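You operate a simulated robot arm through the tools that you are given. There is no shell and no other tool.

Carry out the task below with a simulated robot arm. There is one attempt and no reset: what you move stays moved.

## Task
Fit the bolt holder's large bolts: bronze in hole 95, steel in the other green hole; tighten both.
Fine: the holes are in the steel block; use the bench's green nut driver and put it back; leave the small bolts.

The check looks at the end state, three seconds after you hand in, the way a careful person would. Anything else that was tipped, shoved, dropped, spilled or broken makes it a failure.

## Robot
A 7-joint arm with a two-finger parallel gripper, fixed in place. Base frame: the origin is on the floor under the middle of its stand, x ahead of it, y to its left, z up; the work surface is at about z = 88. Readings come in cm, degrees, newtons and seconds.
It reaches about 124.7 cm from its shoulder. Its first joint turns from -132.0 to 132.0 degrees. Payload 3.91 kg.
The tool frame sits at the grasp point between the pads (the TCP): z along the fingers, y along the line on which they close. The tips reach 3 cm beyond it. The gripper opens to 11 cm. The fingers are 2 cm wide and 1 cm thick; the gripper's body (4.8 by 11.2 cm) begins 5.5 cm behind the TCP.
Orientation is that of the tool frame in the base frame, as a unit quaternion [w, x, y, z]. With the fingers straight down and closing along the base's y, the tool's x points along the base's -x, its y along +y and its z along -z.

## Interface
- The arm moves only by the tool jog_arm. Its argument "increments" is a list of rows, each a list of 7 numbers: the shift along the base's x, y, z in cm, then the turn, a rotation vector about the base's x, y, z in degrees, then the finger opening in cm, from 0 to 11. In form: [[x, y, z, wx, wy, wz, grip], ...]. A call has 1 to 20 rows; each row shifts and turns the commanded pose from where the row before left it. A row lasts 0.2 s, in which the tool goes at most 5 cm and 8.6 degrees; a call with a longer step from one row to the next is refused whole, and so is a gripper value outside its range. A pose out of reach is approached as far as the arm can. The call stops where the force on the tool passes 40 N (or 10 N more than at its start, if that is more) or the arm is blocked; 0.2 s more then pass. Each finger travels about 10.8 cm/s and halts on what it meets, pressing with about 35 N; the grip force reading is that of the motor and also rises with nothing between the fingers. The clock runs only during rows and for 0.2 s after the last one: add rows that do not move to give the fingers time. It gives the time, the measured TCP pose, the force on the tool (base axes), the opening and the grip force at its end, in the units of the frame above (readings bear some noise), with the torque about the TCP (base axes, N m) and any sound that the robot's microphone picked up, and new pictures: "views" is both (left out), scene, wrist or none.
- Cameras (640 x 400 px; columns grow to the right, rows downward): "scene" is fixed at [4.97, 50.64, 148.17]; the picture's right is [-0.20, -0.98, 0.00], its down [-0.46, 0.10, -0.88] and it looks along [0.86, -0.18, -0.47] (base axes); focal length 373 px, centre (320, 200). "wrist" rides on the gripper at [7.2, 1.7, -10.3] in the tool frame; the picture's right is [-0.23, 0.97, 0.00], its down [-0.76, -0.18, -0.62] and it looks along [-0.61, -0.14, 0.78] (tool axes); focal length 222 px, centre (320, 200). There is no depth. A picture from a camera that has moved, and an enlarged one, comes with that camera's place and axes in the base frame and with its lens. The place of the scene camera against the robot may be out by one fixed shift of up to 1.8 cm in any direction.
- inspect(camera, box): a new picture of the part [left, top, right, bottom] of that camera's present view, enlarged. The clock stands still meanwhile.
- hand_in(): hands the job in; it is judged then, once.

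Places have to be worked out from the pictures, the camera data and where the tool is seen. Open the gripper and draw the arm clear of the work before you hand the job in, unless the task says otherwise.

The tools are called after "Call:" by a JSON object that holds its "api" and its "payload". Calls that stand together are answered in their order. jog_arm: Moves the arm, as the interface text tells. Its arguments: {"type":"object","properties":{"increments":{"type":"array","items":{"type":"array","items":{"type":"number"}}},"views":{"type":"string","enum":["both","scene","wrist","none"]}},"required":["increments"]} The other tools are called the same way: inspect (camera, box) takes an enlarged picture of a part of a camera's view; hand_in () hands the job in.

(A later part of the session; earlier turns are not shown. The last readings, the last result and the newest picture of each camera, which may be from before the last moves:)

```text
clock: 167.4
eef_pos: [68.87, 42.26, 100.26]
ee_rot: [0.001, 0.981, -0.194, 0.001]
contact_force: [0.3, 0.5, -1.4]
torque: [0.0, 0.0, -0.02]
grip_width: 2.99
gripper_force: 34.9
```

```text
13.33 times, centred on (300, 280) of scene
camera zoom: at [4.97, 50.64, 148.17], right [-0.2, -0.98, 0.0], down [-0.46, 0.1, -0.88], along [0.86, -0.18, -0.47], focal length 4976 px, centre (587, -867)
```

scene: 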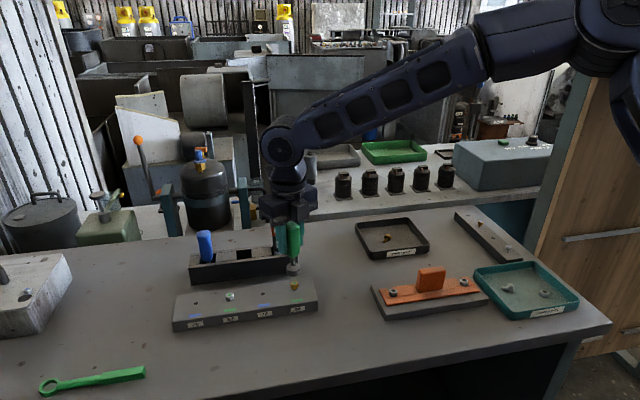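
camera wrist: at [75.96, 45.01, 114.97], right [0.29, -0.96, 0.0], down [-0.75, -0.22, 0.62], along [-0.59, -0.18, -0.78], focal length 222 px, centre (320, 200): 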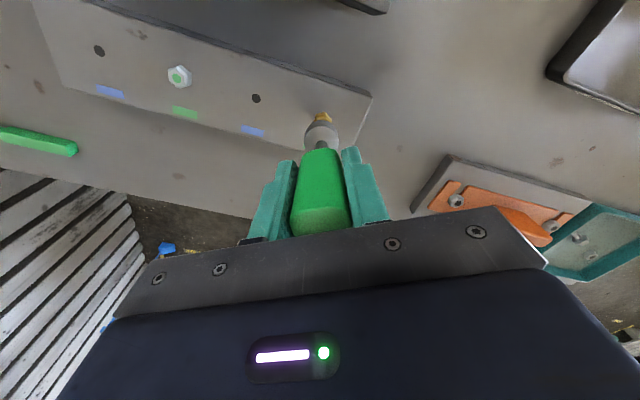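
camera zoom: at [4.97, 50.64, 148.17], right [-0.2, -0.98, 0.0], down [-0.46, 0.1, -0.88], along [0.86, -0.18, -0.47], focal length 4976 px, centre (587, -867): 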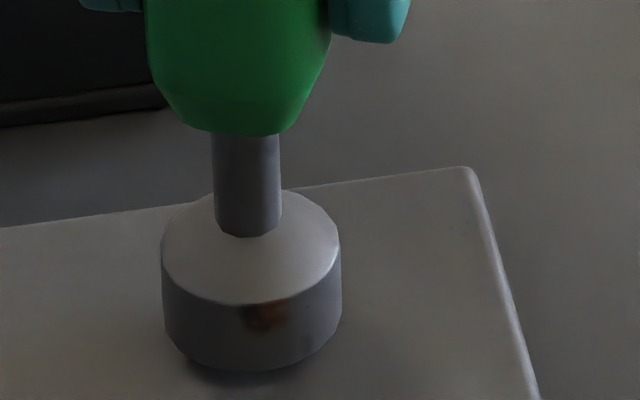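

Engaged on the head. I'll lower slightly and run the second clockwise stroke.

Call:
{"api": "jog_arm", "payload": {"increments": [[0, 0, -0.12, 0, 0, 0, 2], [-0.031, -0.064, -0.01, 0, 0, -8, 2], [-0.04, -0.059, -0.01, 0, 0, -8, 2], [-0.048, -0.053, -0.01, 0, 0, -8, 2], [-0.054, -0.046, -0.01, 0, 0, -8, 2], [-0.06, -0.038, -0.01, 0, 0, -8, 2], [-0.065, -0.029, -0.01, 0, 0, -8, 2], [-0.068, -0.02, -0.01, 0, 0, -8, 2], [-0.07, -0.01, -0.01, 0, 0, -8, 2], [-0.071, 0, -0.01, 0, 0, -8, 2], [-0.07, 0.01, -0.01, 0, 0, -8, 2], [-0.068, 0.02, -0.01, 0, 0, -8, 2], [-0.065, 0.029, -0.01, 0, 0, -8, 2], [-0.06, 0.038, -0.01, 0, 0, -8, 2], [-0.054, 0.046, -0.01, 0, 0, -8, 2], [-0.048, 0.053, -0.01, 0, 0, -8, 2], [-0.04, 0.059, 0, 0, 0, -8, 2], [-0.031, 0.064, 0, 0, 0, -8, 2], [-0.022, 0.068, 0, 0, 0, -8, 2]], "views": "none"}}

```text
clock: 171.4
eef_pos: [68.01, 42.11, 100.05]
ee_rot: [-0.001, -0.118, 0.993, -0.001]
contact_force: [0.9, 0.5, -0.8]
torque: [-0.03, 0.02, 0.07]
grip_width: 2.98
gripper_force: 34.6
```

Torque is 0.07 N·m and it's still running. I'll continue clockwise.

Call:
{"api": "jog_arm", "payload": {"increments": [[-0.012, 0.07, -0.015, 0, 0, -8, 2], [-0.003, 0.071, -0.015, 0, 0, -8, 2], [0.008, 0.071, -0.015, 0, 0, -8, 2], [0.017, 0.069, -0.015, 0, 0, -8, 2], [0.027, 0.066, -0.015, 0, 0, -8, 2], [0.036, 0.062, -0.015, 0, 0, -8, 2], [0.044, 0.056, -0.015, 0, 0, -8, 2], [0.051, 0.049, -0.015, 0, 0, -8, 2], [0.058, 0.042, -0.01, 0, 0, -8, 2], [0.063, 0.033, -0.01, 0, 0, -8, 2]], "views": "none"}}

```text
clock: 173.6
eef_pos: [68.28, 43.0, 99.99]
ee_rot: [-0.001, 0.547, 0.837, 0.001]
contact_force: [0.2, -0.4, -0.8]
torque: [0.01, 0.02, 0.48]
grip_width: 2.98
gripper_force: 34.9
```

Torque has risen to 0.48 N·m, so the head is seating. I'll carry on another 40° to make sure it's fully tight.

Call:
{"api": "jog_arm", "payload": {"increments": [[0.067, 0.024, 0, 0, 0, -8, 2], [0.07, 0.015, 0, 0, 0, -8, 2], [0.071, 0.005, 0, 0, 0, -8, 2]], "views": "none"}}

Call:
{"api": "jog_arm", "payload": {"increments": [[0.071, -0.005, 0, 0, 0, -8, 2], [0.07, -0.015, 0, 0, 0, -8, 2], [0.067, -0.024, 0, 0, 0, -8, 2], [0.063, -0.033, 0, 0, 0, -8, 2], [0.058, -0.042, 0, 0, 0, -8, 2]], "views": "none"}}

Call:
{"api": "inspect", "payload": {"camera": "scene", "box": [280, 245, 320, 295]}}

```text
clock: 174.4
eef_pos: [68.48, 42.96, 99.96]
ee_rot: [-0.002, 0.71, 0.704, 0.001]
contact_force: [0.1, 0.9, -1.1]
torque: [0.0, 0.01, 0.45]
grip_width: 2.97
gripper_force: 35.2
```

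```text
clock: 175.6
eef_pos: [68.78, 42.94, 99.98]
ee_rot: [-0.001, 0.907, 0.42, 0.002]
contact_force: [-0.2, 0.4, -1.8]
torque: [-0.02, 0.01, 0.45]
grip_width: 2.97
gripper_force: 35.1
```

```text
8.00 times, centred on (300, 270) of scene
camera zoom: at [4.97, 50.64, 148.17], right [-0.2, -0.98, 0.0], down [-0.46, 0.1, -0.88], along [0.86, -0.18, -0.47], focal length 2986 px, centre (480, -360)
```

zoom: 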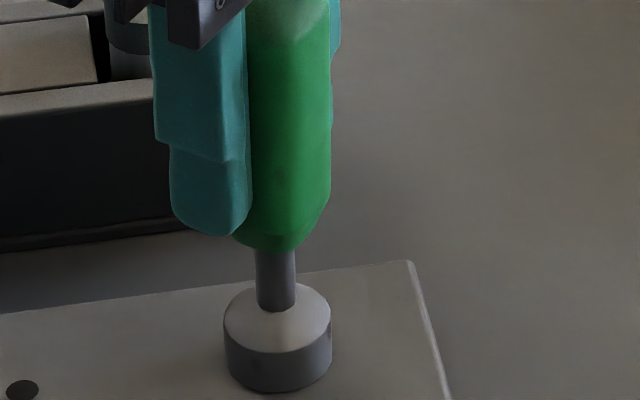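

Torque plateaus at 0.45–0.48 N·m as it did on the steel bolt. I'll lift off and inspect the bronze head's seat.

Call:
{"api": "jog_arm", "payload": {"increments": [[0, 0, 0.3, 0, 0, 0, 2], [0, 0, 0.6, 0, 0, 0, 2], [0, 0, 0.8, 0, 0, 0, 2], [0, 0, 1.3, 0, 0, 0, 2], [0, 0, 2, 0, 0, 0, 2], [0, 0, 0, 0, 0, 0, 2]], "views": "none"}}

Call:
{"api": "inspect", "payload": {"camera": "scene", "box": [285, 270, 315, 290]}}

Call:
{"api": "inspect", "payload": {"camera": "scene", "box": [222, 280, 256, 304]}}

Call:
{"api": "inspect", "payload": {"camera": "wrist", "box": [240, 60, 400, 220]}}

```text
clock: 177.0
eef_pos: [68.63, 42.91, 105.06]
ee_rot: [0.0, 0.907, 0.421, 0.001]
contact_force: [0.6, -1.1, -1.1]
torque: [0.0, -0.01, 0.01]
grip_width: 2.96
gripper_force: 35.5
```

```text
16.00 times, centred on (300, 280) of scene
camera zoom: at [4.97, 50.64, 148.17], right [-0.2, -0.98, 0.0], down [-0.46, 0.1, -0.88], along [0.86, -0.18, -0.47], focal length 5971 px, centre (640, -1080)
```

zoom: 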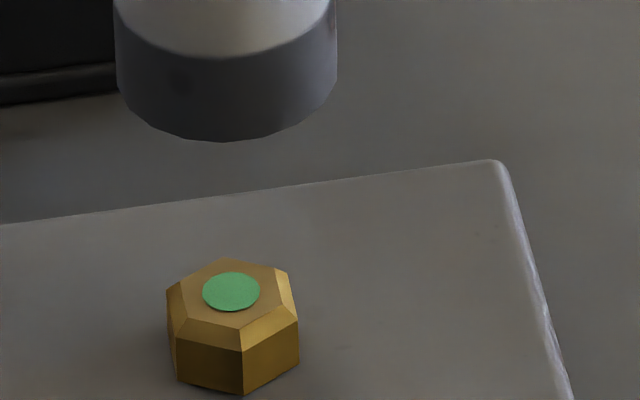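

```text
16.00 times, centred on (239, 292) of scene
camera zoom: at [4.97, 50.64, 148.17], right [-0.2, -0.98, 0.0], down [-0.46, 0.1, -0.88], along [0.86, -0.18, -0.47], focal length 5971 px, centre (1616, -1272)
```

zoom: 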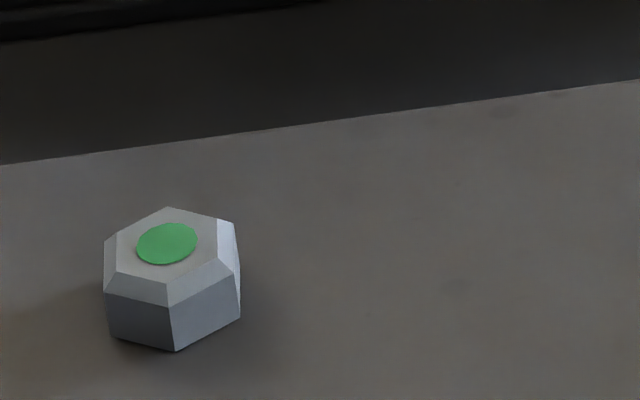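

```text
2.50 times, centred on (320, 140) of wrist
camera zoom: at [74.5, 47.33, 115.2], right [0.6, -0.8, 0.0], down [-0.63, -0.47, 0.62], along [-0.5, -0.37, -0.78], focal length 555 px, centre (320, 350)
```

zoom: 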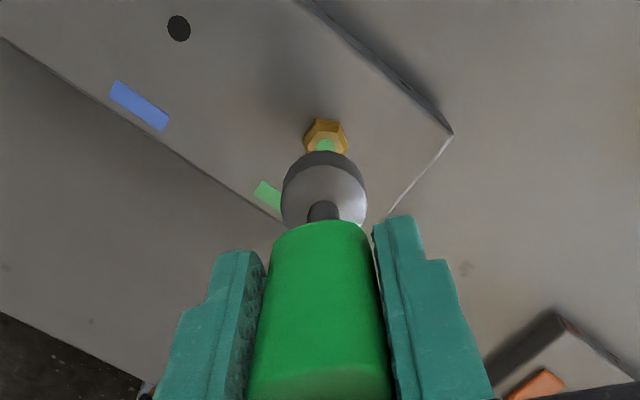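

Both heads are flush, and the bronze bolt stopped turning at the same total rotation as the steel one, so both are tight. Now I'll return the driver: raise it, unwind to yaw 0° and move in front of its rack slot.

Call:
{"api": "jog_arm", "payload": {"increments": [[0, 0, 2.5, 0, 0, 0, 2], [0, 0, 2.5, 0, 0, 0, 2], [0, 0, 2.5, 0, 0, 0, 2], [0, 0.635, 0, 0, 0, 8.125, 2], [0, 0.635, 0, 0, 0, 8.125, 2], [0, 0.635, 0, 0, 0, 8.125, 2], [0, 0.635, 0, 0, 0, 8.125, 2], [0, 0.635, 0, 0, 0, 8.125, 2], [0, 0.635, 0, 0, 0, 8.125, 2], [0, 0.635, 0, 0, 0, 8.125, 2], [0, 0.635, 0, 0, 0, 8.125, 2], [0, 0.635, 0, 0, 0, 8.125, 2], [0, 0.635, 0, 0, 0, 8.125, 2], [0, 0.635, 0, 0, 0, 8.125, 2], [0, 0.635, 0, 0, 0, 8.125, 2], [0, 0.635, 0, 0, 0, 8.125, 2], [0, 0.635, 0, 0, 0, 8.125, 2], [0, 0.635, 0, 0, 0, 8.125, 2], [0, 0.635, 0, 0, 0, 8.125, 2], [0, 0, 0, 0, 0, 0, 2]], "views": "none"}}

Call:
{"api": "jog_arm", "payload": {"increments": [[0, 0, 0, 0, 0, 0, 2]], "views": "both"}}

```text
clock: 181.2
eef_pos: [68.94, 52.86, 112.5]
ee_rot: [-0.003, 0.003, 1.0, -0.001]
contact_force: [0.4, 0.0, -0.4]
torque: [-0.03, -0.02, 0.0]
grip_width: 2.99
gripper_force: 34.3
```

```text
clock: 181.6
eef_pos: [68.69, 52.97, 112.4]
ee_rot: [-0.002, 0.005, 1.0, 0.0]
contact_force: [-0.6, 1.2, -2.3]
torque: [0.02, 0.01, 0.02]
grip_width: 2.95
gripper_force: 34.8
camera wrist: at [61.46, 54.68, 122.72], right [0.23, 0.97, 0.0], down [0.76, -0.18, 0.62], along [0.6, -0.15, -0.78], focal length 222 px, centre (320, 200)
```

scene: 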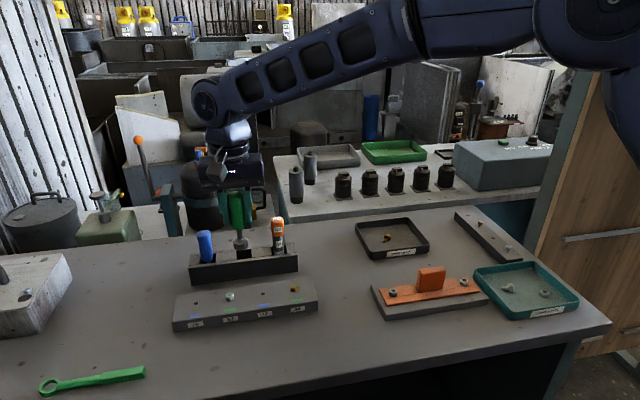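
wrist: 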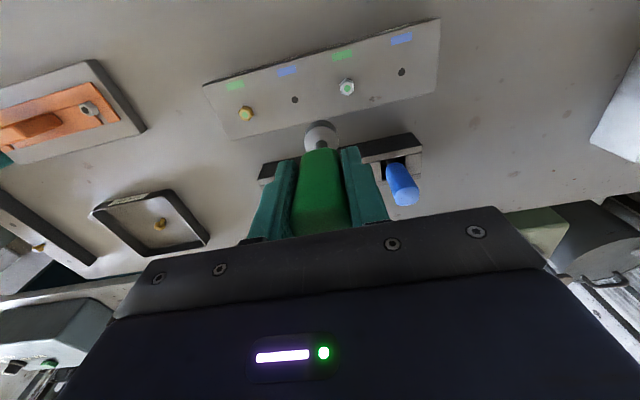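

Yaw is back at 0°. I'll move in over the empty slot at the same height I lifted to before (z ≈ 109.4), so I can compare directly with the earlier picture.

Call:
{"api": "jog_arm", "payload": {"increments": [[3.95, 0.04, 0, 0, 0, 0, 2], [3.95, 0.04, 0, 0, 0, 0, 2], [3.95, 0.04, 0, 0, 0, 0, 2], [0, 0, -1.5, 0, 0, 0, 2], [0, 0, -1.5, 0, 0, 0, 2], [0, 0, 0, 0, 0, 0, 2], [0, 0, 0, 0, 0, 0, 2]], "views": "wrist"}}

Call:
{"api": "inspect", "payload": {"camera": "scene", "box": [190, 170, 310, 280]}}

Call:
{"api": "inspect", "payload": {"camera": "wrist", "box": [240, 60, 400, 190]}}

```text
clock: 183.2
eef_pos: [80.78, 52.75, 109.41]
ee_rot: [-0.003, 0.004, 1.0, 0.0]
contact_force: [0.1, -1.1, 0.1]
torque: [0.0, -0.01, 0.02]
grip_width: 2.96
gripper_force: 34.7
camera wrist: at [73.39, 54.53, 119.64], right [0.23, 0.97, 0.0], down [0.76, -0.18, 0.62], along [0.6, -0.15, -0.78], focal length 222 px, centre (320, 200)
```

wrist: 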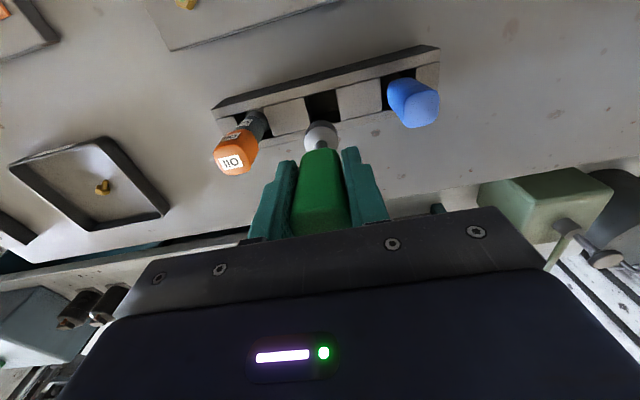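

```text
3.64 times, centred on (250, 225) of scene
camera zoom: at [4.97, 50.64, 148.17], right [-0.2, -0.98, 0.0], down [-0.46, 0.1, -0.88], along [0.86, -0.18, -0.47], focal length 1357 px, centre (574, 109)
```

zoom: 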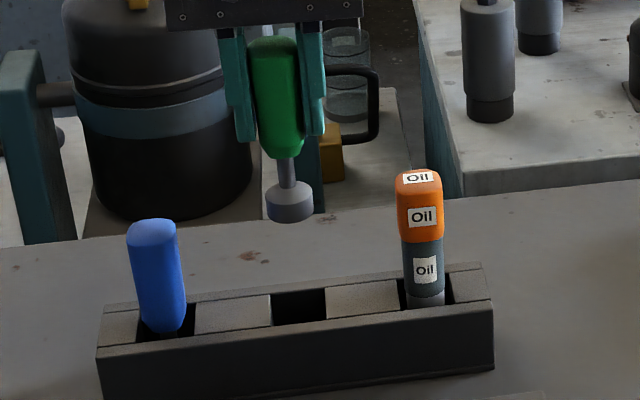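

```text
3.08 times, centred on (320, 125) of wrist
camera zoom: at [73.39, 54.53, 119.64], right [0.23, 0.97, 0.0], down [0.76, -0.18, 0.62], along [0.6, -0.15, -0.78], focal length 684 px, centre (320, 431)
```

zoom: 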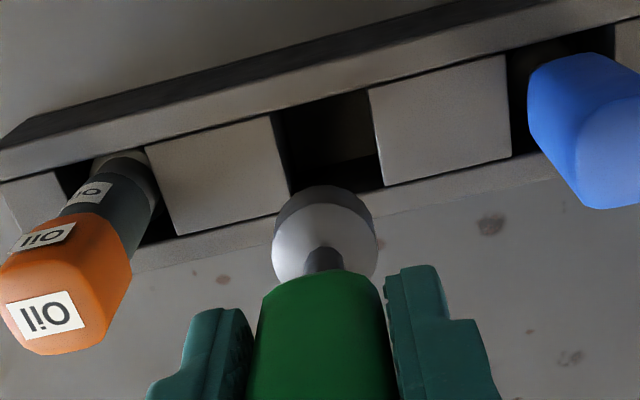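

Compared with the earlier lifted picture, I'm off by (-0.3, -0.3) cm in x and y, and both cameras agree. I'll correct by (+0.3, +0.3) and compare again.

Call:
{"api": "jog_arm", "payload": {"increments": [[0.3, 0.3, 0, 0, 0, 0, 2], [0, 0, 0, 0, 0, 0, 2], [0, 0, 0, 0, 0, 0, 2]], "views": "none"}}

Call:
{"api": "inspect", "payload": {"camera": "scene", "box": [190, 170, 310, 280]}}

Call:
{"api": "inspect", "payload": {"camera": "wrist", "box": [240, 60, 400, 190]}}

```text
clock: 184.0
eef_pos: [80.9, 53.17, 109.44]
ee_rot: [-0.002, 0.004, 1.0, 0.0]
contact_force: [0.1, 0.1, -1.4]
torque: [-0.01, -0.03, 0.02]
grip_width: 2.96
gripper_force: 34.8
```

```text
3.64 times, centred on (250, 225) of scene
camera zoom: at [4.97, 50.64, 148.17], right [-0.2, -0.98, 0.0], down [-0.46, 0.1, -0.88], along [0.86, -0.18, -0.47], focal length 1357 px, centre (574, 109)
```

zoom: 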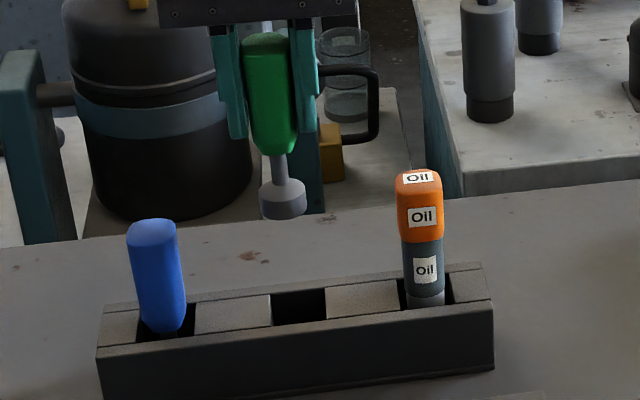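

```text
3.08 times, centred on (320, 125) of wrist
camera zoom: at [73.66, 54.95, 119.75], right [0.23, 0.97, 0.0], down [0.76, -0.18, 0.62], along [0.6, -0.15, -0.78], focal length 684 px, centre (320, 431)
```

zoom: 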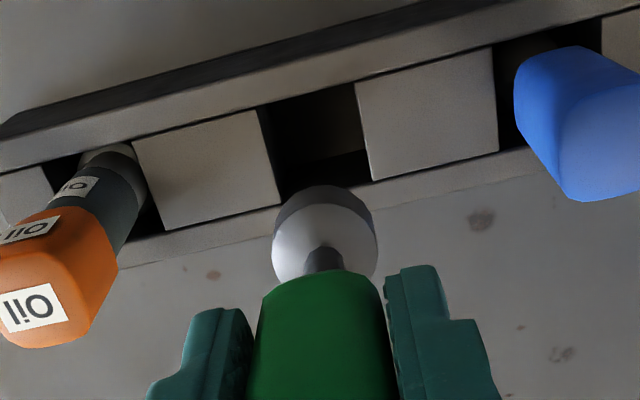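

Now within about 0.15 cm; a small -0.13 in y matches the original picture. Then I'll descend straight into the slot in stages.

Call:
{"api": "jog_arm", "payload": {"increments": [[0, -0.13, 0, 0, 0, 0, 2], [0, 0, -2, 0, 0, 0, 2], [0, 0, -2, 0, 0, 0, 2], [0, 0, -2, 0, 0, 0, 2], [0, 0, -1, 0, 0, 0, 2], [0, 0, 0, 0, 0, 0, 2], [0, 0, 0, 0, 0, 0, 2]], "views": "none"}}

Call:
{"api": "inspect", "payload": {"camera": "scene", "box": [215, 195, 275, 265]}}

Call:
{"api": "inspect", "payload": {"camera": "wrist", "box": [240, 60, 400, 190]}}

```text
clock: 185.6
eef_pos: [81.0, 53.04, 102.65]
ee_rot: [-0.001, 0.004, 1.0, 0.0]
contact_force: [0.1, -0.4, -1.2]
torque: [0.0, 0.0, 0.0]
grip_width: 2.96
gripper_force: 34.5
```

```text
5.71 times, centred on (245, 230) of scene
camera zoom: at [4.97, 50.64, 148.17], right [-0.2, -0.98, 0.0], down [-0.46, 0.1, -0.88], along [0.86, -0.18, -0.47], focal length 2132 px, centre (749, 29)
```

zoom: 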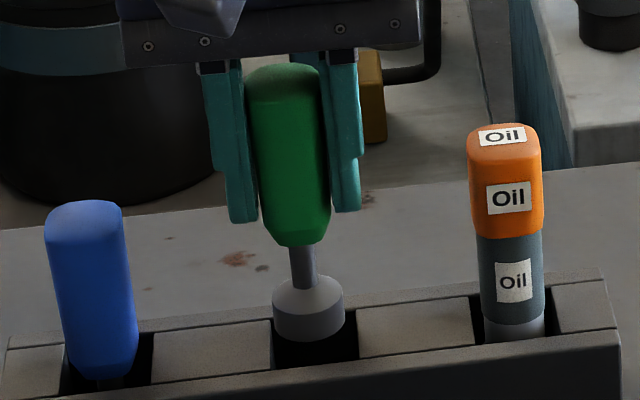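

```text
3.08 times, centred on (320, 125) of wrist
camera zoom: at [73.64, 54.87, 112.89], right [0.23, 0.97, 0.0], down [0.76, -0.18, 0.62], along [0.6, -0.15, -0.78], focal length 684 px, centre (320, 431)
```

zoom: 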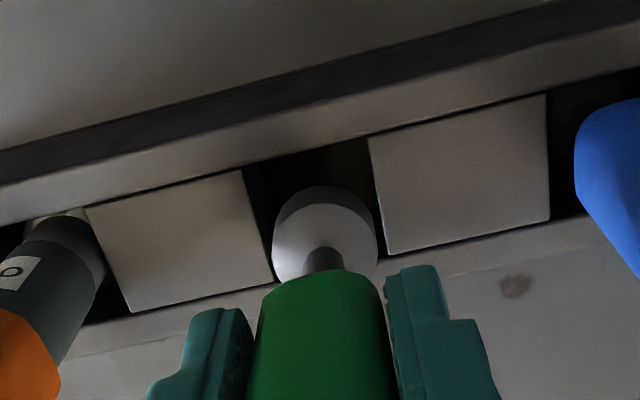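

The socket is about 1.5 cm above the slot; both views put it about 0.15 cm too far +y and 0.1 cm too far +x of the slot centre. I'll correct and lower it in.

Call:
{"api": "jog_arm", "payload": {"increments": [[-0.1, -0.15, 0, 0, 0, 0, 2], [0, 0, -0.8, 0, 0, 0, 2], [0, 0, -0.8, 0, 0, 0, 2], [0, 0, -0.8, 0, 0, 0, 2], [0, 0, 0, 0, 0, 0, 2]], "views": "none"}}

Call:
{"api": "inspect", "payload": {"camera": "scene", "box": [215, 195, 275, 265]}}

Call:
{"api": "inspect", "payload": {"camera": "wrist", "box": [240, 60, 400, 190]}}

```text
clock: 186.8
eef_pos: [80.78, 52.92, 99.82]
ee_rot: [-0.003, 0.004, 1.0, -0.001]
contact_force: [0.7, 0.1, -1.2]
torque: [0.0, -0.01, 0.01]
grip_width: 3.0
gripper_force: 35.4
```

```text
5.71 times, centred on (245, 230) of scene
camera zoom: at [4.97, 50.64, 148.17], right [-0.2, -0.98, 0.0], down [-0.46, 0.1, -0.88], along [0.86, -0.18, -0.47], focal length 2132 px, centre (749, 29)
```

zoom: 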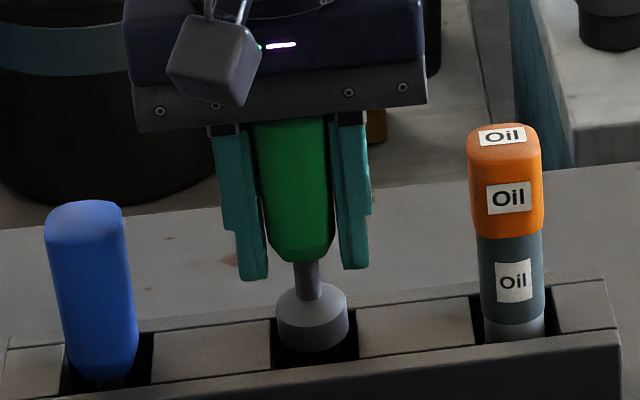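

```text
3.08 times, centred on (320, 125) of wrist
camera zoom: at [73.55, 54.79, 110.14], right [0.23, 0.97, 0.0], down [0.76, -0.18, 0.62], along [0.6, -0.15, -0.78], focal length 684 px, centre (320, 431)
```

zoom: 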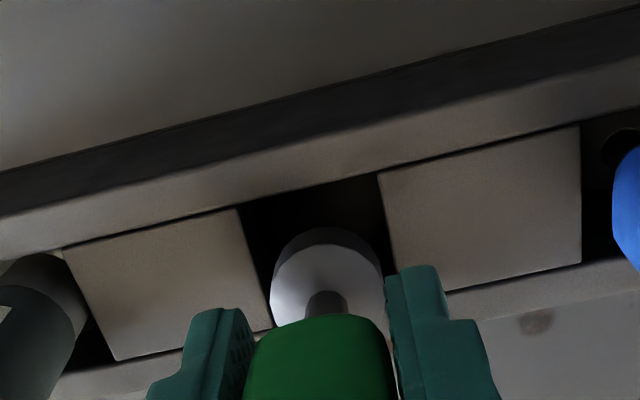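

The driver was caught on the slot's rim and slid up about 2 cm in my grip: the socket is roughly 0.5 cm too far +x over the back edge. I'll lift it back up and check how it's held.

Call:
{"api": "jog_arm", "payload": {"increments": [[0, 0, 1, 0, 0, 0, 2], [0, 0, 2, 0, 0, 0, 2], [0, 0, 3, 0, 0, 0, 2], [0, 0, 3, 0, 0, 0, 2], [0, 0, 0, 0, 0, 0, 2]], "views": "both"}}

Call:
{"api": "inspect", "payload": {"camera": "scene", "box": [200, 160, 290, 270]}}

Call:
{"api": "inspect", "payload": {"camera": "wrist", "box": [240, 60, 400, 220]}}

```text
clock: 188.0
eef_pos: [81.07, 52.95, 109.25]
ee_rot: [-0.002, 0.003, 1.0, 0.0]
contact_force: [0.4, -0.3, -0.8]
torque: [0.01, 0.04, 0.0]
grip_width: 2.96
gripper_force: 35.4
camera wrist: at [73.77, 54.68, 119.57], right [0.23, 0.97, 0.0], down [0.76, -0.18, 0.62], along [0.6, -0.15, -0.78], focal length 222 px, centre (320, 200)
```

scene: 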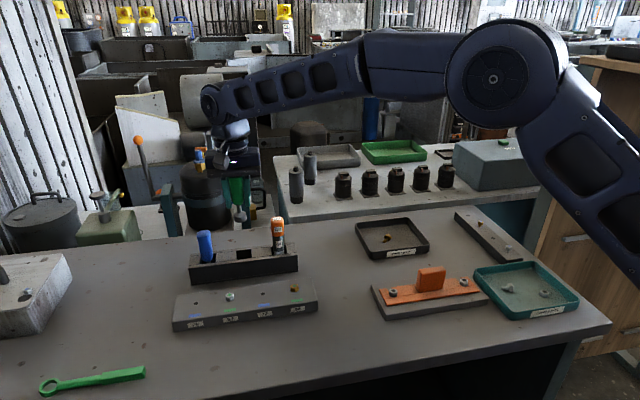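
wrist: 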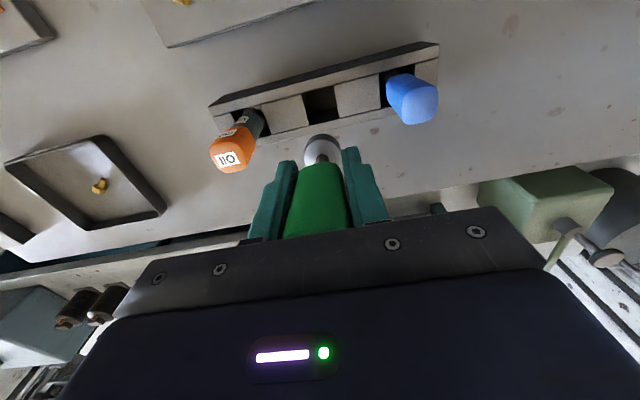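

```text
3.64 times, centred on (245, 215) of scene
camera zoom: at [4.97, 50.64, 148.17], right [-0.2, -0.98, 0.0], down [-0.46, 0.1, -0.88], along [0.86, -0.18, -0.47], focal length 1357 px, centre (593, 146)
```

zoom: 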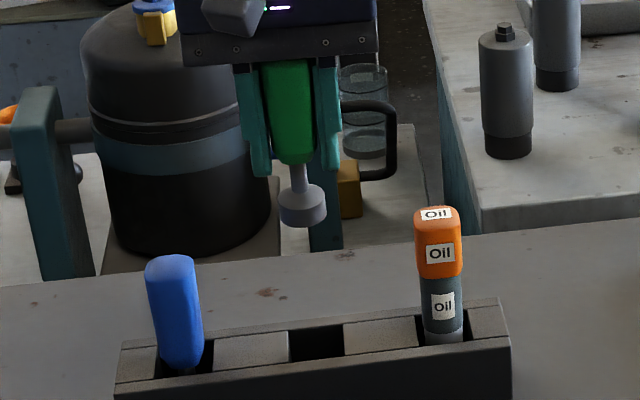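

```text
2.50 times, centred on (320, 140) of wrist
camera zoom: at [73.77, 54.68, 119.57], right [0.23, 0.97, 0.0], down [0.76, -0.18, 0.62], along [0.6, -0.15, -0.78], focal length 555 px, centre (320, 350)
```

zoom: 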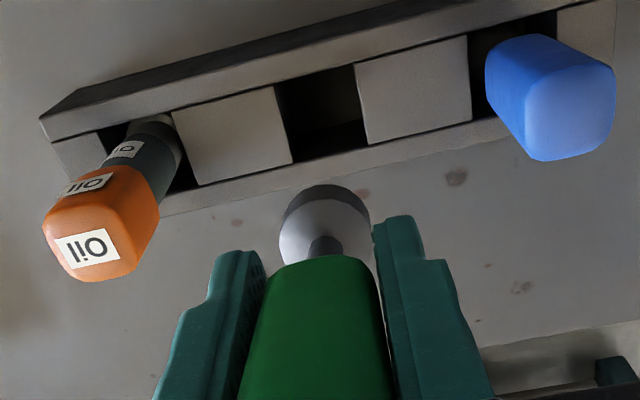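

The driver is still held straight. Triangulating both views, the rack top is at z ≈ 93.3 and the slot centre at about (81.03, 53.05), so the TCP needs to be near (80.52, 53.02), about 0.4 cm back in x. I'll shift and lower to just above the rack to verify.

Call:
{"api": "jog_arm", "payload": {"increments": [[-0.4, 0.1, 0, 0, 0, 0, 2], [0, 0, -2, 0, 0, 0, 2], [0, 0, -2, 0, 0, 0, 2], [0, 0, -2, 0, 0, 0, 2], [0, 0, -1.5, 0, 0, 0, 2], [0, 0, 0, 0, 0, 0, 2]], "views": "none"}}

Call:
{"api": "inspect", "payload": {"camera": "scene", "box": [220, 215, 270, 265]}}

Call:
{"api": "inspect", "payload": {"camera": "wrist", "box": [260, 80, 380, 190]}}

```text
clock: 189.4
eef_pos: [80.26, 53.27, 101.48]
ee_rot: [-0.001, 0.004, 1.0, 0.001]
contact_force: [-0.6, 0.1, -0.4]
torque: [-0.02, -0.02, -0.01]
grip_width: 2.97
gripper_force: 35.1
```

```text
8.00 times, centred on (245, 240) of scene
camera zoom: at [4.97, 50.64, 148.17], right [-0.2, -0.98, 0.0], down [-0.46, 0.1, -0.88], along [0.86, -0.18, -0.47], focal length 2986 px, centre (920, -120)
```

zoom: 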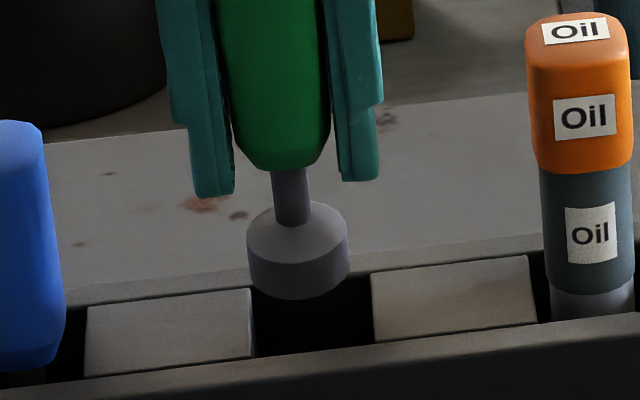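

```text
3.64 times, centred on (320, 135) of wrist
camera zoom: at [72.99, 54.95, 111.78], right [0.23, 0.97, 0.0], down [0.76, -0.18, 0.62], along [0.6, -0.15, -0.78], focal length 808 px, centre (320, 436)
```

zoom: 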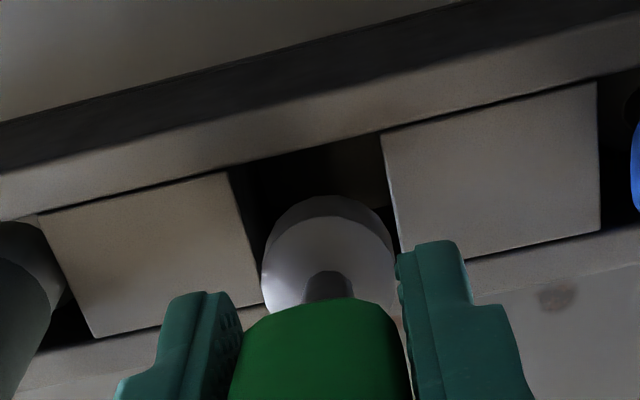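

Now x is right and the socket needs about -0.2 in y to be centred on the slot. I'll correct and lower slowly, watching for any contact.

Call:
{"api": "jog_arm", "payload": {"increments": [[0.05, -0.2, 0, 0, 0, 0, 2], [0, 0, -0.7, 0, 0, 0, 2], [0, 0, -0.7, 0, 0, 0, 2], [0, 0, -0.4, 0, 0, 0, 2], [0, 0, 0, 0, 0, 0, 2]], "views": "none"}}

Call:
{"api": "inspect", "payload": {"camera": "scene", "box": [220, 215, 270, 265]}}

Call:
{"api": "inspect", "payload": {"camera": "wrist", "box": [260, 80, 380, 190]}}

```text
clock: 190.6
eef_pos: [80.29, 52.89, 99.85]
ee_rot: [0.0, 0.003, 1.0, 0.001]
contact_force: [-1.4, -1.6, 12.3]
torque: [-0.12, -0.24, -0.07]
grip_width: 2.96
gripper_force: 35.7
```

```text
8.00 times, centred on (245, 240) of scene
camera zoom: at [4.97, 50.64, 148.17], right [-0.2, -0.98, 0.0], down [-0.46, 0.1, -0.88], along [0.86, -0.18, -0.47], focal length 2986 px, centre (920, -120)
```

zoom: 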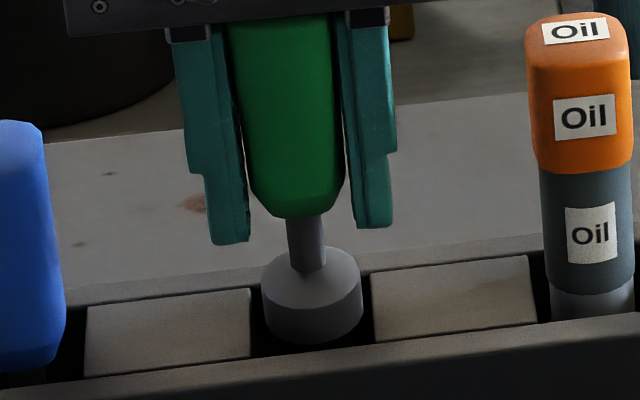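

```text
3.64 times, centred on (320, 135) of wrist
camera zoom: at [73.01, 54.68, 110.06], right [0.23, 0.97, 0.0], down [0.76, -0.18, 0.62], along [0.6, -0.14, -0.78], focal length 808 px, centre (320, 436)
```

zoom: 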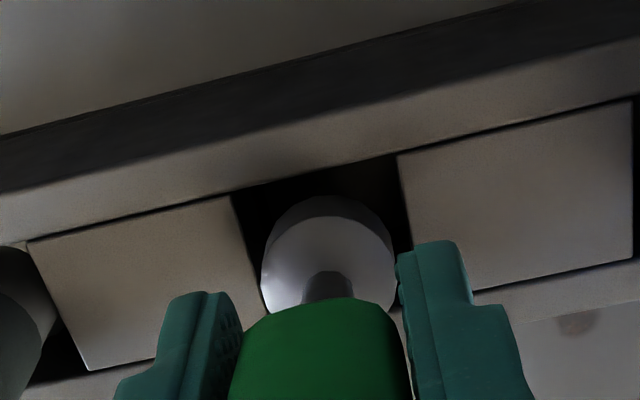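

Light contact of 12 N with a moment indicates the back edge (+x) of the socket is touching. I'll raise slightly, shift -0.2 in x and try again.

Call:
{"api": "jog_arm", "payload": {"increments": [[0, 0, 0.4, 0, 0, 0, 2], [-0.2, 0, 0, 0, 0, 0, 2], [0, 0, -0.3, 0, 0, 0, 2], [0, 0, -0.2, 0, 0, 0, 2], [0, 0, -0.15, 0, 0, 0, 2], [0, 0, 0, 0, 0, 0, 2]], "views": "none"}}

Call:
{"api": "inspect", "payload": {"camera": "scene", "box": [220, 215, 270, 265]}}

Call:
{"api": "inspect", "payload": {"camera": "wrist", "box": [260, 80, 380, 190]}}

```text
clock: 192.0
eef_pos: [80.2, 52.82, 99.44]
ee_rot: [-0.001, 0.004, 1.0, 0.0]
contact_force: [-0.2, 0.3, -1.3]
torque: [0.03, 0.01, -0.01]
grip_width: 2.98
gripper_force: 34.8
```

```text
8.00 times, centred on (245, 240) of scene
camera zoom: at [4.97, 50.64, 148.17], right [-0.2, -0.98, 0.0], down [-0.46, 0.1, -0.88], along [0.86, -0.18, -0.47], focal length 2986 px, centre (920, -120)
```

zoom: 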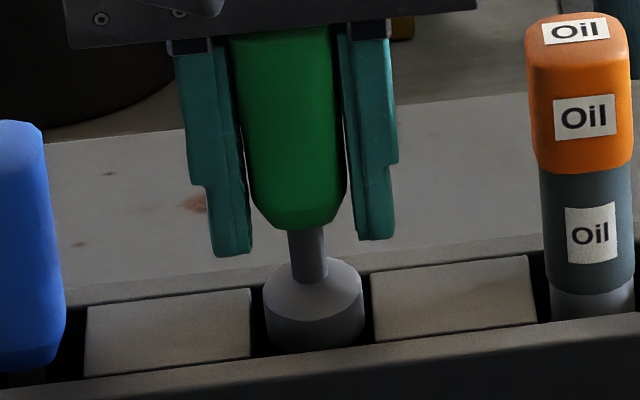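

```text
3.64 times, centred on (320, 135) of wrist
camera zoom: at [72.91, 54.68, 109.73], right [0.23, 0.97, 0.0], down [0.76, -0.18, 0.62], along [0.6, -0.15, -0.78], focal length 808 px, centre (320, 436)
```

zoom: 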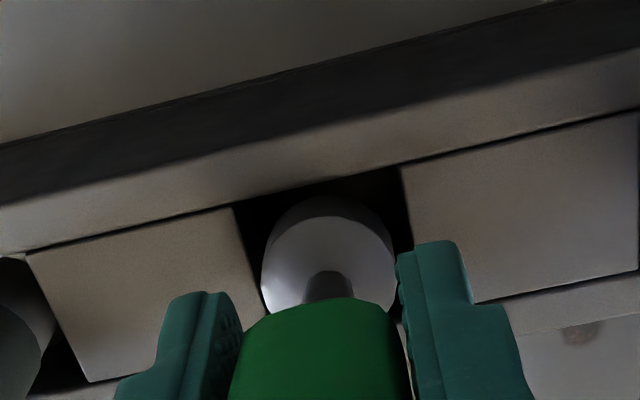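

No contact now, and the socket has entered the slot. I'll continue down slowly to just above the rack with the fingertips.

Call:
{"api": "jog_arm", "payload": {"increments": [[0, 0, -0.4, 0, 0, 0, 2], [0, 0, -0.4, 0, 0, 0, 2], [0, 0, -0.4, 0, 0, 0, 2], [0, 0, 0, 0, 0, 0, 2]], "views": "none"}}

Call:
{"api": "inspect", "payload": {"camera": "scene", "box": [220, 215, 270, 265]}}

```text
clock: 193.0
eef_pos: [80.05, 52.93, 98.22]
ee_rot: [-0.001, 0.003, 1.0, -0.001]
contact_force: [0.6, 0.0, -1.3]
torque: [-0.01, 0.01, 0.02]
grip_width: 2.97
gripper_force: 35.3
```

```text
8.00 times, centred on (245, 240) of scene
camera zoom: at [4.97, 50.64, 148.17], right [-0.2, -0.98, 0.0], down [-0.46, 0.1, -0.88], along [0.86, -0.18, -0.47], focal length 2986 px, centre (920, -120)
```

zoom: 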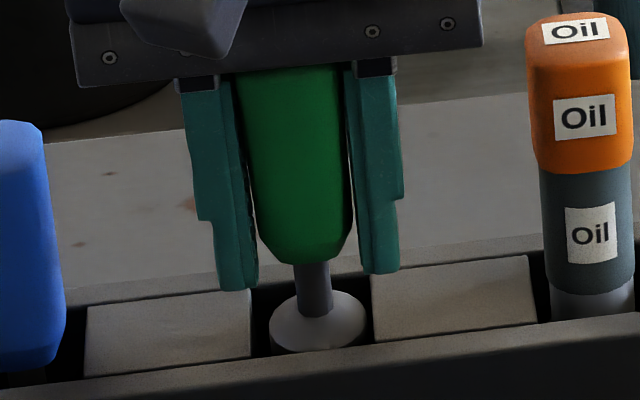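

Going in cleanly. I'll lower another 1.4 cm, leaving the fingertips just above the rack top.

Call:
{"api": "jog_arm", "payload": {"increments": [[0, 0, -0.4, 0, 0, 0, 2], [0, 0, -0.4, 0, 0, 0, 2], [0, 0, -0.4, 0, 0, 0, 2], [0, 0, -0.2, 0, 0, 0, 2], [0, 0, 0, 0, 0, 0, 2]], "views": "none"}}

Call:
{"api": "inspect", "payload": {"camera": "scene", "box": [220, 215, 270, 265]}}

Call:
{"api": "inspect", "payload": {"camera": "wrist", "box": [240, 80, 400, 220]}}

```text
clock: 194.2
eef_pos: [80.1, 52.98, 97.02]
ee_rot: [-0.002, 0.004, 1.0, 0.0]
contact_force: [-0.3, 0.8, -1.6]
torque: [0.01, 0.02, -0.02]
grip_width: 2.95
gripper_force: 34.9
```

```text
8.00 times, centred on (245, 240) of scene
camera zoom: at [4.97, 50.64, 148.17], right [-0.2, -0.98, 0.0], down [-0.46, 0.1, -0.88], along [0.86, -0.18, -0.47], focal length 2986 px, centre (920, -120)
```

zoom: 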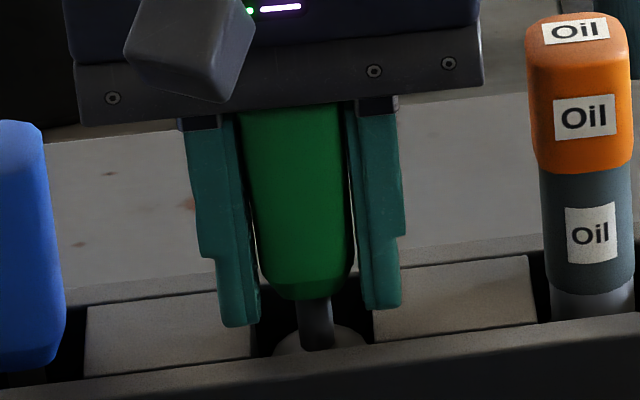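

```text
2.86 times, centred on (320, 150) of wrist
camera zoom: at [72.89, 54.68, 107.23], right [0.23, 0.97, 0.0], down [0.76, -0.18, 0.62], along [0.6, -0.15, -0.78], focal length 635 px, centre (320, 343)
```

zoom: 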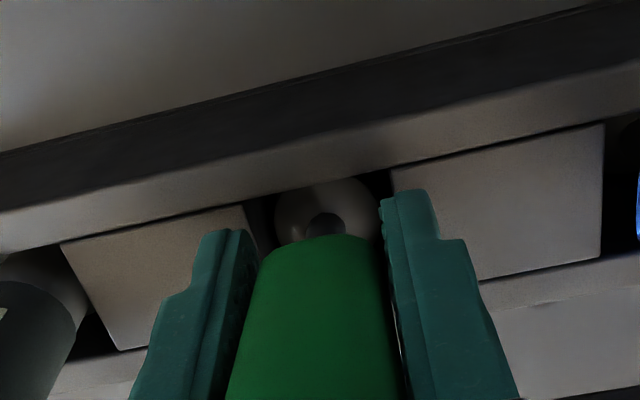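

About 1.3 cm remains to its resting depth. I'll go 0.35 cm lower, then open the fingers slightly so the driver settles, guided by the slot and fingers.

Call:
{"api": "jog_arm", "payload": {"increments": [[0, 0, -0.2, 0, 0, 0, 2], [0, 0, -0.15, 0, 0, 0, 2], [0, 0, 0, 0, 0, 0, 2], [0, 0, 0, 0, 0, 0, 3.1], [0, 0, 0, 0, 0, 0, 3.3], [0, 0, 0, 0, 0, 0, 3.5], [0, 0, 0, 0, 0, 0, 3.5]], "views": "none"}}

Call:
{"api": "inspect", "payload": {"camera": "scene", "box": [220, 205, 270, 265]}}

Call:
{"api": "inspect", "payload": {"camera": "wrist", "box": [240, 80, 400, 220]}}

```text
clock: 195.8
eef_pos: [80.06, 52.96, 96.58]
ee_rot: [-0.002, 0.003, 1.0, 0.0]
contact_force: [0.0, 0.6, 1.1]
torque: [0.01, 0.0, -0.01]
grip_width: 3.52
gripper_force: 0.1
```

```text
6.67 times, centred on (245, 235) of scene
camera zoom: at [4.97, 50.64, 148.17], right [-0.2, -0.98, 0.0], down [-0.46, 0.1, -0.88], along [0.86, -0.18, -0.47], focal length 2488 px, centre (820, -33)
```

zoom: 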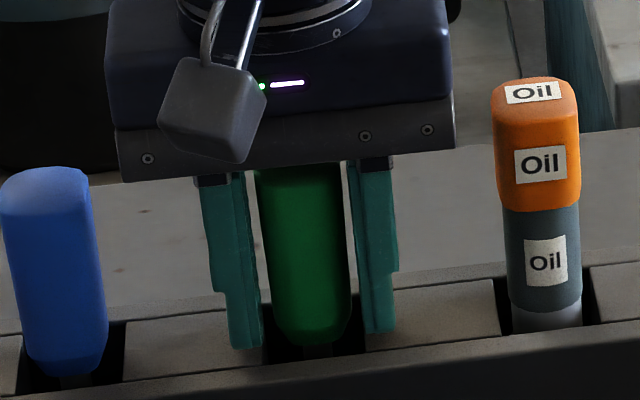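

```text
2.86 times, centred on (320, 150) of wrist
camera zoom: at [72.87, 54.71, 106.83], right [0.23, 0.97, 0.0], down [0.76, -0.18, 0.62], along [0.6, -0.15, -0.78], focal length 635 px, centre (320, 343)
```

zoom: 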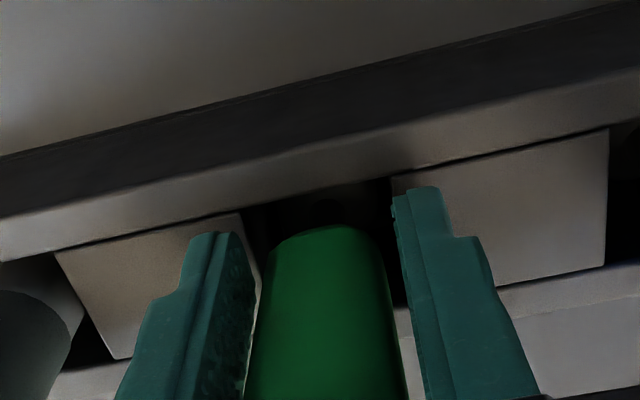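

The driver has settled to its original depth, upright in its slot. I'll open wider and rise straight up.

Call:
{"api": "jog_arm", "payload": {"increments": [[0, 0, 0, 0, 0, 0, 4.2], [0, 0, 0, 0, 0, 0, 5.2], [0, 0, 0, 0, 0, 0, 5.2], [0, 0, 1, 0, 0, 0, 5.2], [0, 0, 2, 0, 0, 0, 5.2], [0, 0, 3, 0, 0, 0, 5.2], [0, 0, 4, 0, 0, 0, 5.2], [0, 0, 4, 0, 0, 0, 5.2], [0, 0, 0, 0, 0, 0, 5.2]], "views": "both"}}

Call:
{"api": "inspect", "payload": {"camera": "scene", "box": [180, 210, 310, 290]}}

```text
clock: 197.8
eef_pos: [80.28, 52.56, 110.51]
ee_rot: [-0.001, 0.003, 1.0, 0.001]
contact_force: [0.1, 0.5, -0.4]
torque: [-0.04, -0.01, -0.02]
grip_width: 5.2
gripper_force: 0.1
camera wrist: at [73.03, 54.39, 120.79], right [0.23, 0.97, 0.0], down [0.76, -0.18, 0.62], along [0.6, -0.15, -0.78], focal length 222 px, centre (320, 200)
```

scene: 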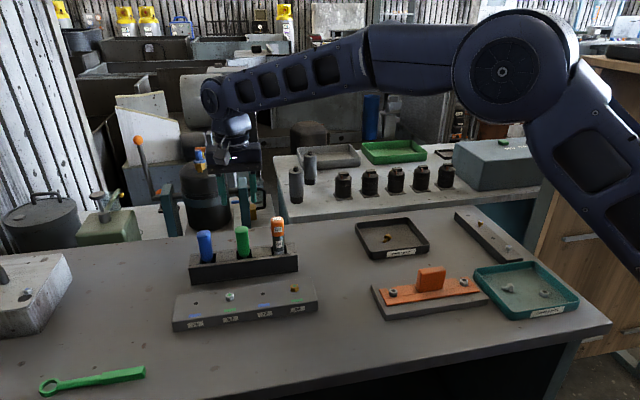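
wrist: 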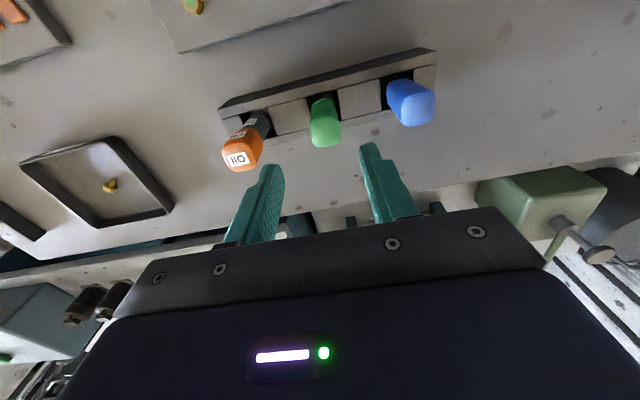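

```text
4.92 times, centred on (245, 250) of scene
camera zoom: at [4.97, 50.64, 148.17], right [-0.2, -0.98, 0.0], down [-0.46, 0.1, -0.88], along [0.86, -0.18, -0.47], focal length 1837 px, centre (689, -46)
```

zoom: 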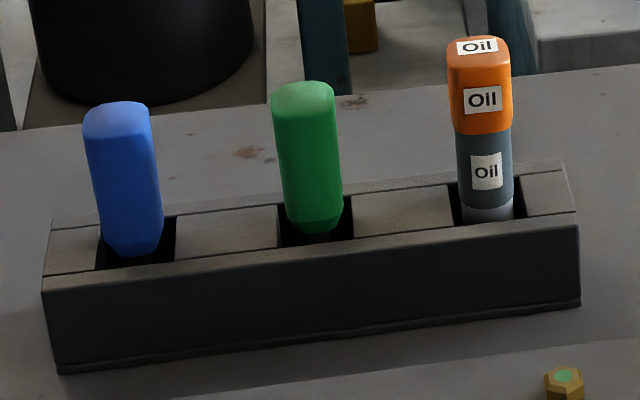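

The green driver is back in its slot, upright, as at the start. I'll retreat the arm to its starting area with the gripper open and do a final inspection.

Call:
{"api": "jog_arm", "payload": {"increments": [[0, 0, 4, 0, 0, 0, 6], [0, 0, 4, 0, 0, 0, 7], [0, 0, 2, 0, 0, 0, 8], [-4, -1.3, 0, 0, 0, 0, 9], [-4, -1.3, 0, 0, 0, 0, 10], [-4, -1.3, 0, 0, 0, 0, 11], [-4, -1.3, 0, 0, 0, 0, 11], [-4, -1.3, 0, 0, 0, 0, 11], [-4, -1.3, 0, 0, 0, 0, 11], [-1.5, -1, 0, 0, 0, 0, 11], [0, 0, 0, 0, 0, 0, 11]], "views": "both"}}

Call:
{"api": "inspect", "payload": {"camera": "scene", "box": [170, 275, 330, 335]}}

Call:
{"api": "inspect", "payload": {"camera": "scene", "box": [440, 195, 550, 265]}}

Call:
{"api": "inspect", "payload": {"camera": "scene", "box": [284, 276, 308, 296]}}

Call:
{"api": "inspect", "payload": {"camera": "scene", "box": [218, 284, 242, 304]}}

```text
clock: 200.2
eef_pos: [54.66, 44.2, 120.49]
ee_rot: [-0.001, 0.003, 1.0, 0.0]
contact_force: [-0.4, 0.4, 0.4]
torque: [0.03, 0.02, 0.0]
grip_width: 10.98
gripper_force: 0.0
camera wrist: at [47.38, 45.92, 130.78], right [0.23, 0.97, 0.0], down [0.76, -0.18, 0.62], along [0.6, -0.15, -0.78], focal length 222 px, centre (320, 200)
```

scene: 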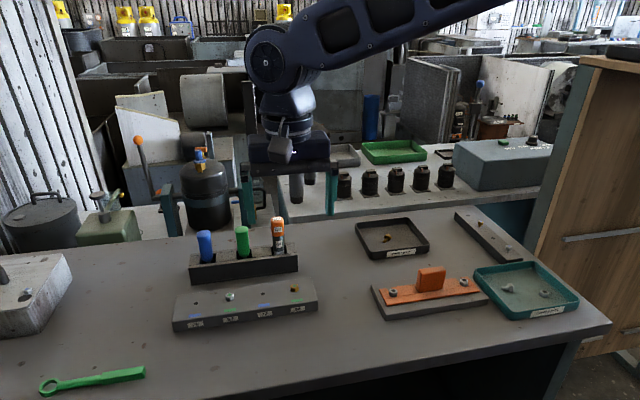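
wrist: 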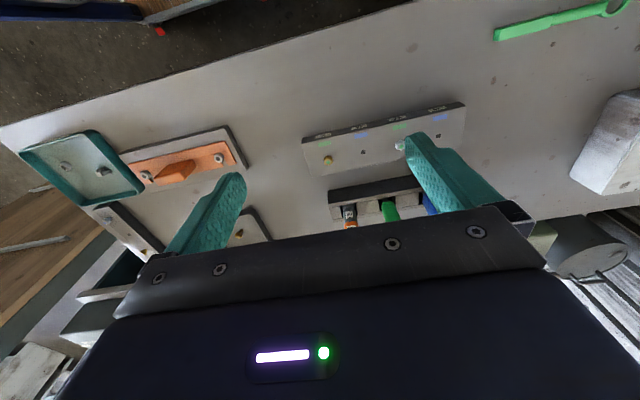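

```text
4.00 times, centred on (250, 305) of scene
camera zoom: at [4.97, 50.64, 148.17], right [-0.2, -0.98, 0.0], down [-0.46, 0.1, -0.88], along [0.86, -0.18, -0.47], focal length 1493 px, centre (600, -220)
```

zoom: 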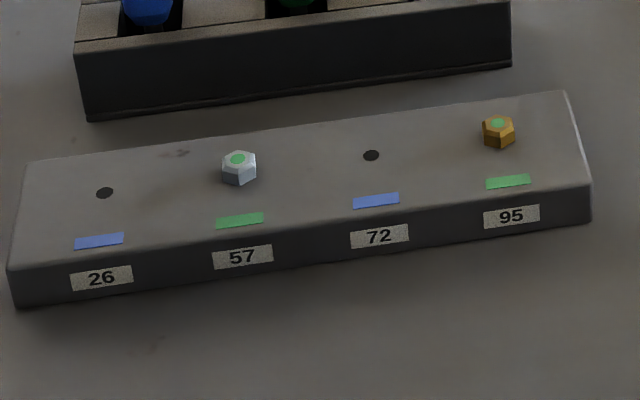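

```text
5.71 times, centred on (495, 230) of scene
camera zoom: at [4.97, 50.64, 148.17], right [-0.2, -0.98, 0.0], down [-0.46, 0.1, -0.88], along [0.86, -0.18, -0.47], focal length 2132 px, centre (-680, 29)
```

zoom: 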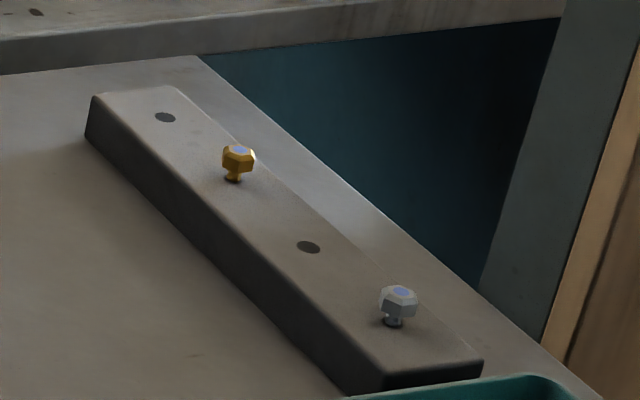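

```text
16.00 times, centred on (296, 286) of scene
camera zoom: at [4.97, 50.64, 148.17], right [-0.2, -0.98, 0.0], down [-0.46, 0.1, -0.88], along [0.86, -0.18, -0.47], focal length 5971 px, centre (704, -1176)
```

zoom: 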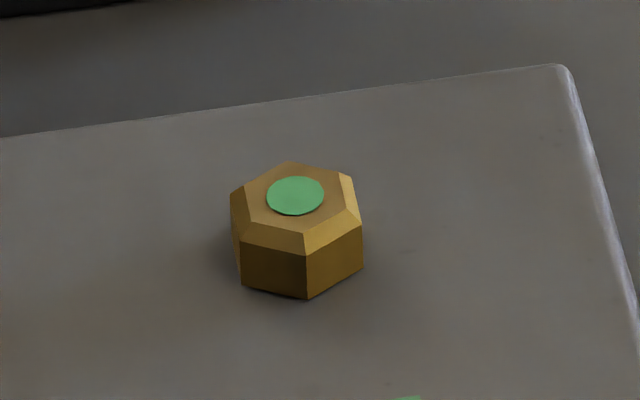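

```text
16.00 times, centred on (230, 294) of scene
camera zoom: at [4.97, 50.64, 148.17], right [-0.2, -0.98, 0.0], down [-0.46, 0.1, -0.88], along [0.86, -0.18, -0.47], focal length 5971 px, centre (1760, -1304)
```

zoom: 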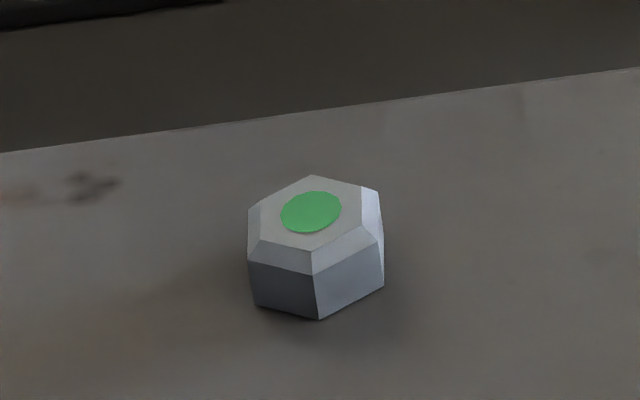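

The layout looks right: bronze in 95, steel in 57, small bolts untouched, driver in its rack. Before handing in I'll look at the highest zoom under both heads for any remaining gap.

Call:
{"api": "inspect", "payload": {"camera": "scene", "box": [289, 282, 301, 294]}}

Call:
{"api": "inspect", "payload": {"camera": "scene", "box": [224, 291, 236, 303]}}

Call:
{"api": "inspect", "payload": {"camera": "wrist", "box": [310, 135, 420, 185]}}

```text
16.00 times, centred on (295, 288) of scene
camera zoom: at [4.97, 50.64, 148.17], right [-0.2, -0.98, 0.0], down [-0.46, 0.1, -0.88], along [0.86, -0.18, -0.47], focal length 5971 px, centre (720, -1208)
```

zoom: 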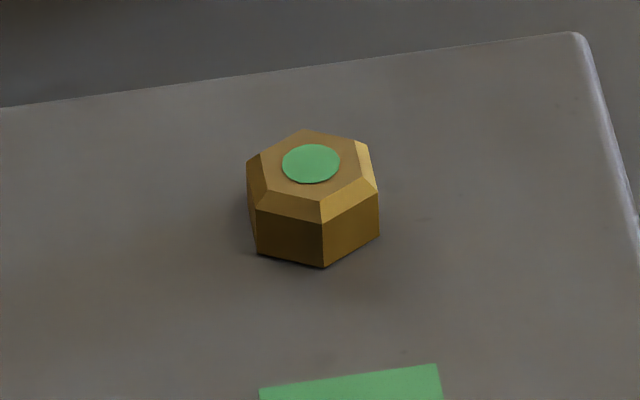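

```text
16.00 times, centred on (230, 297) of scene
camera zoom: at [4.97, 50.64, 148.17], right [-0.2, -0.98, 0.0], down [-0.46, 0.1, -0.88], along [0.86, -0.18, -0.47], focal length 5971 px, centre (1760, -1352)
```

zoom: 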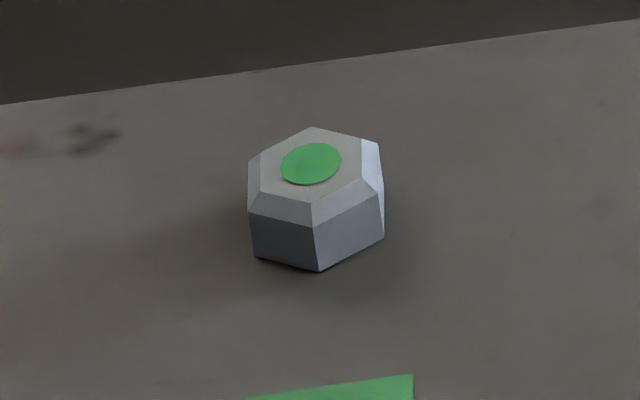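

```text
5.82 times, centred on (365, 160) of wrist
camera zoom: at [47.38, 45.92, 130.78], right [0.23, 0.97, 0.0], down [0.76, -0.18, 0.62], along [0.6, -0.15, -0.78], focal length 1292 px, centre (58, 433)
```

zoom: 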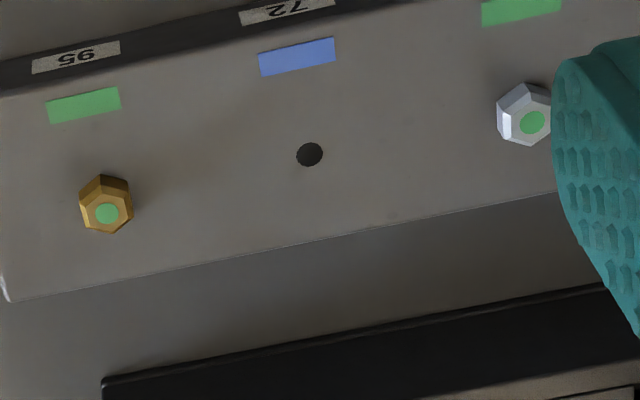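

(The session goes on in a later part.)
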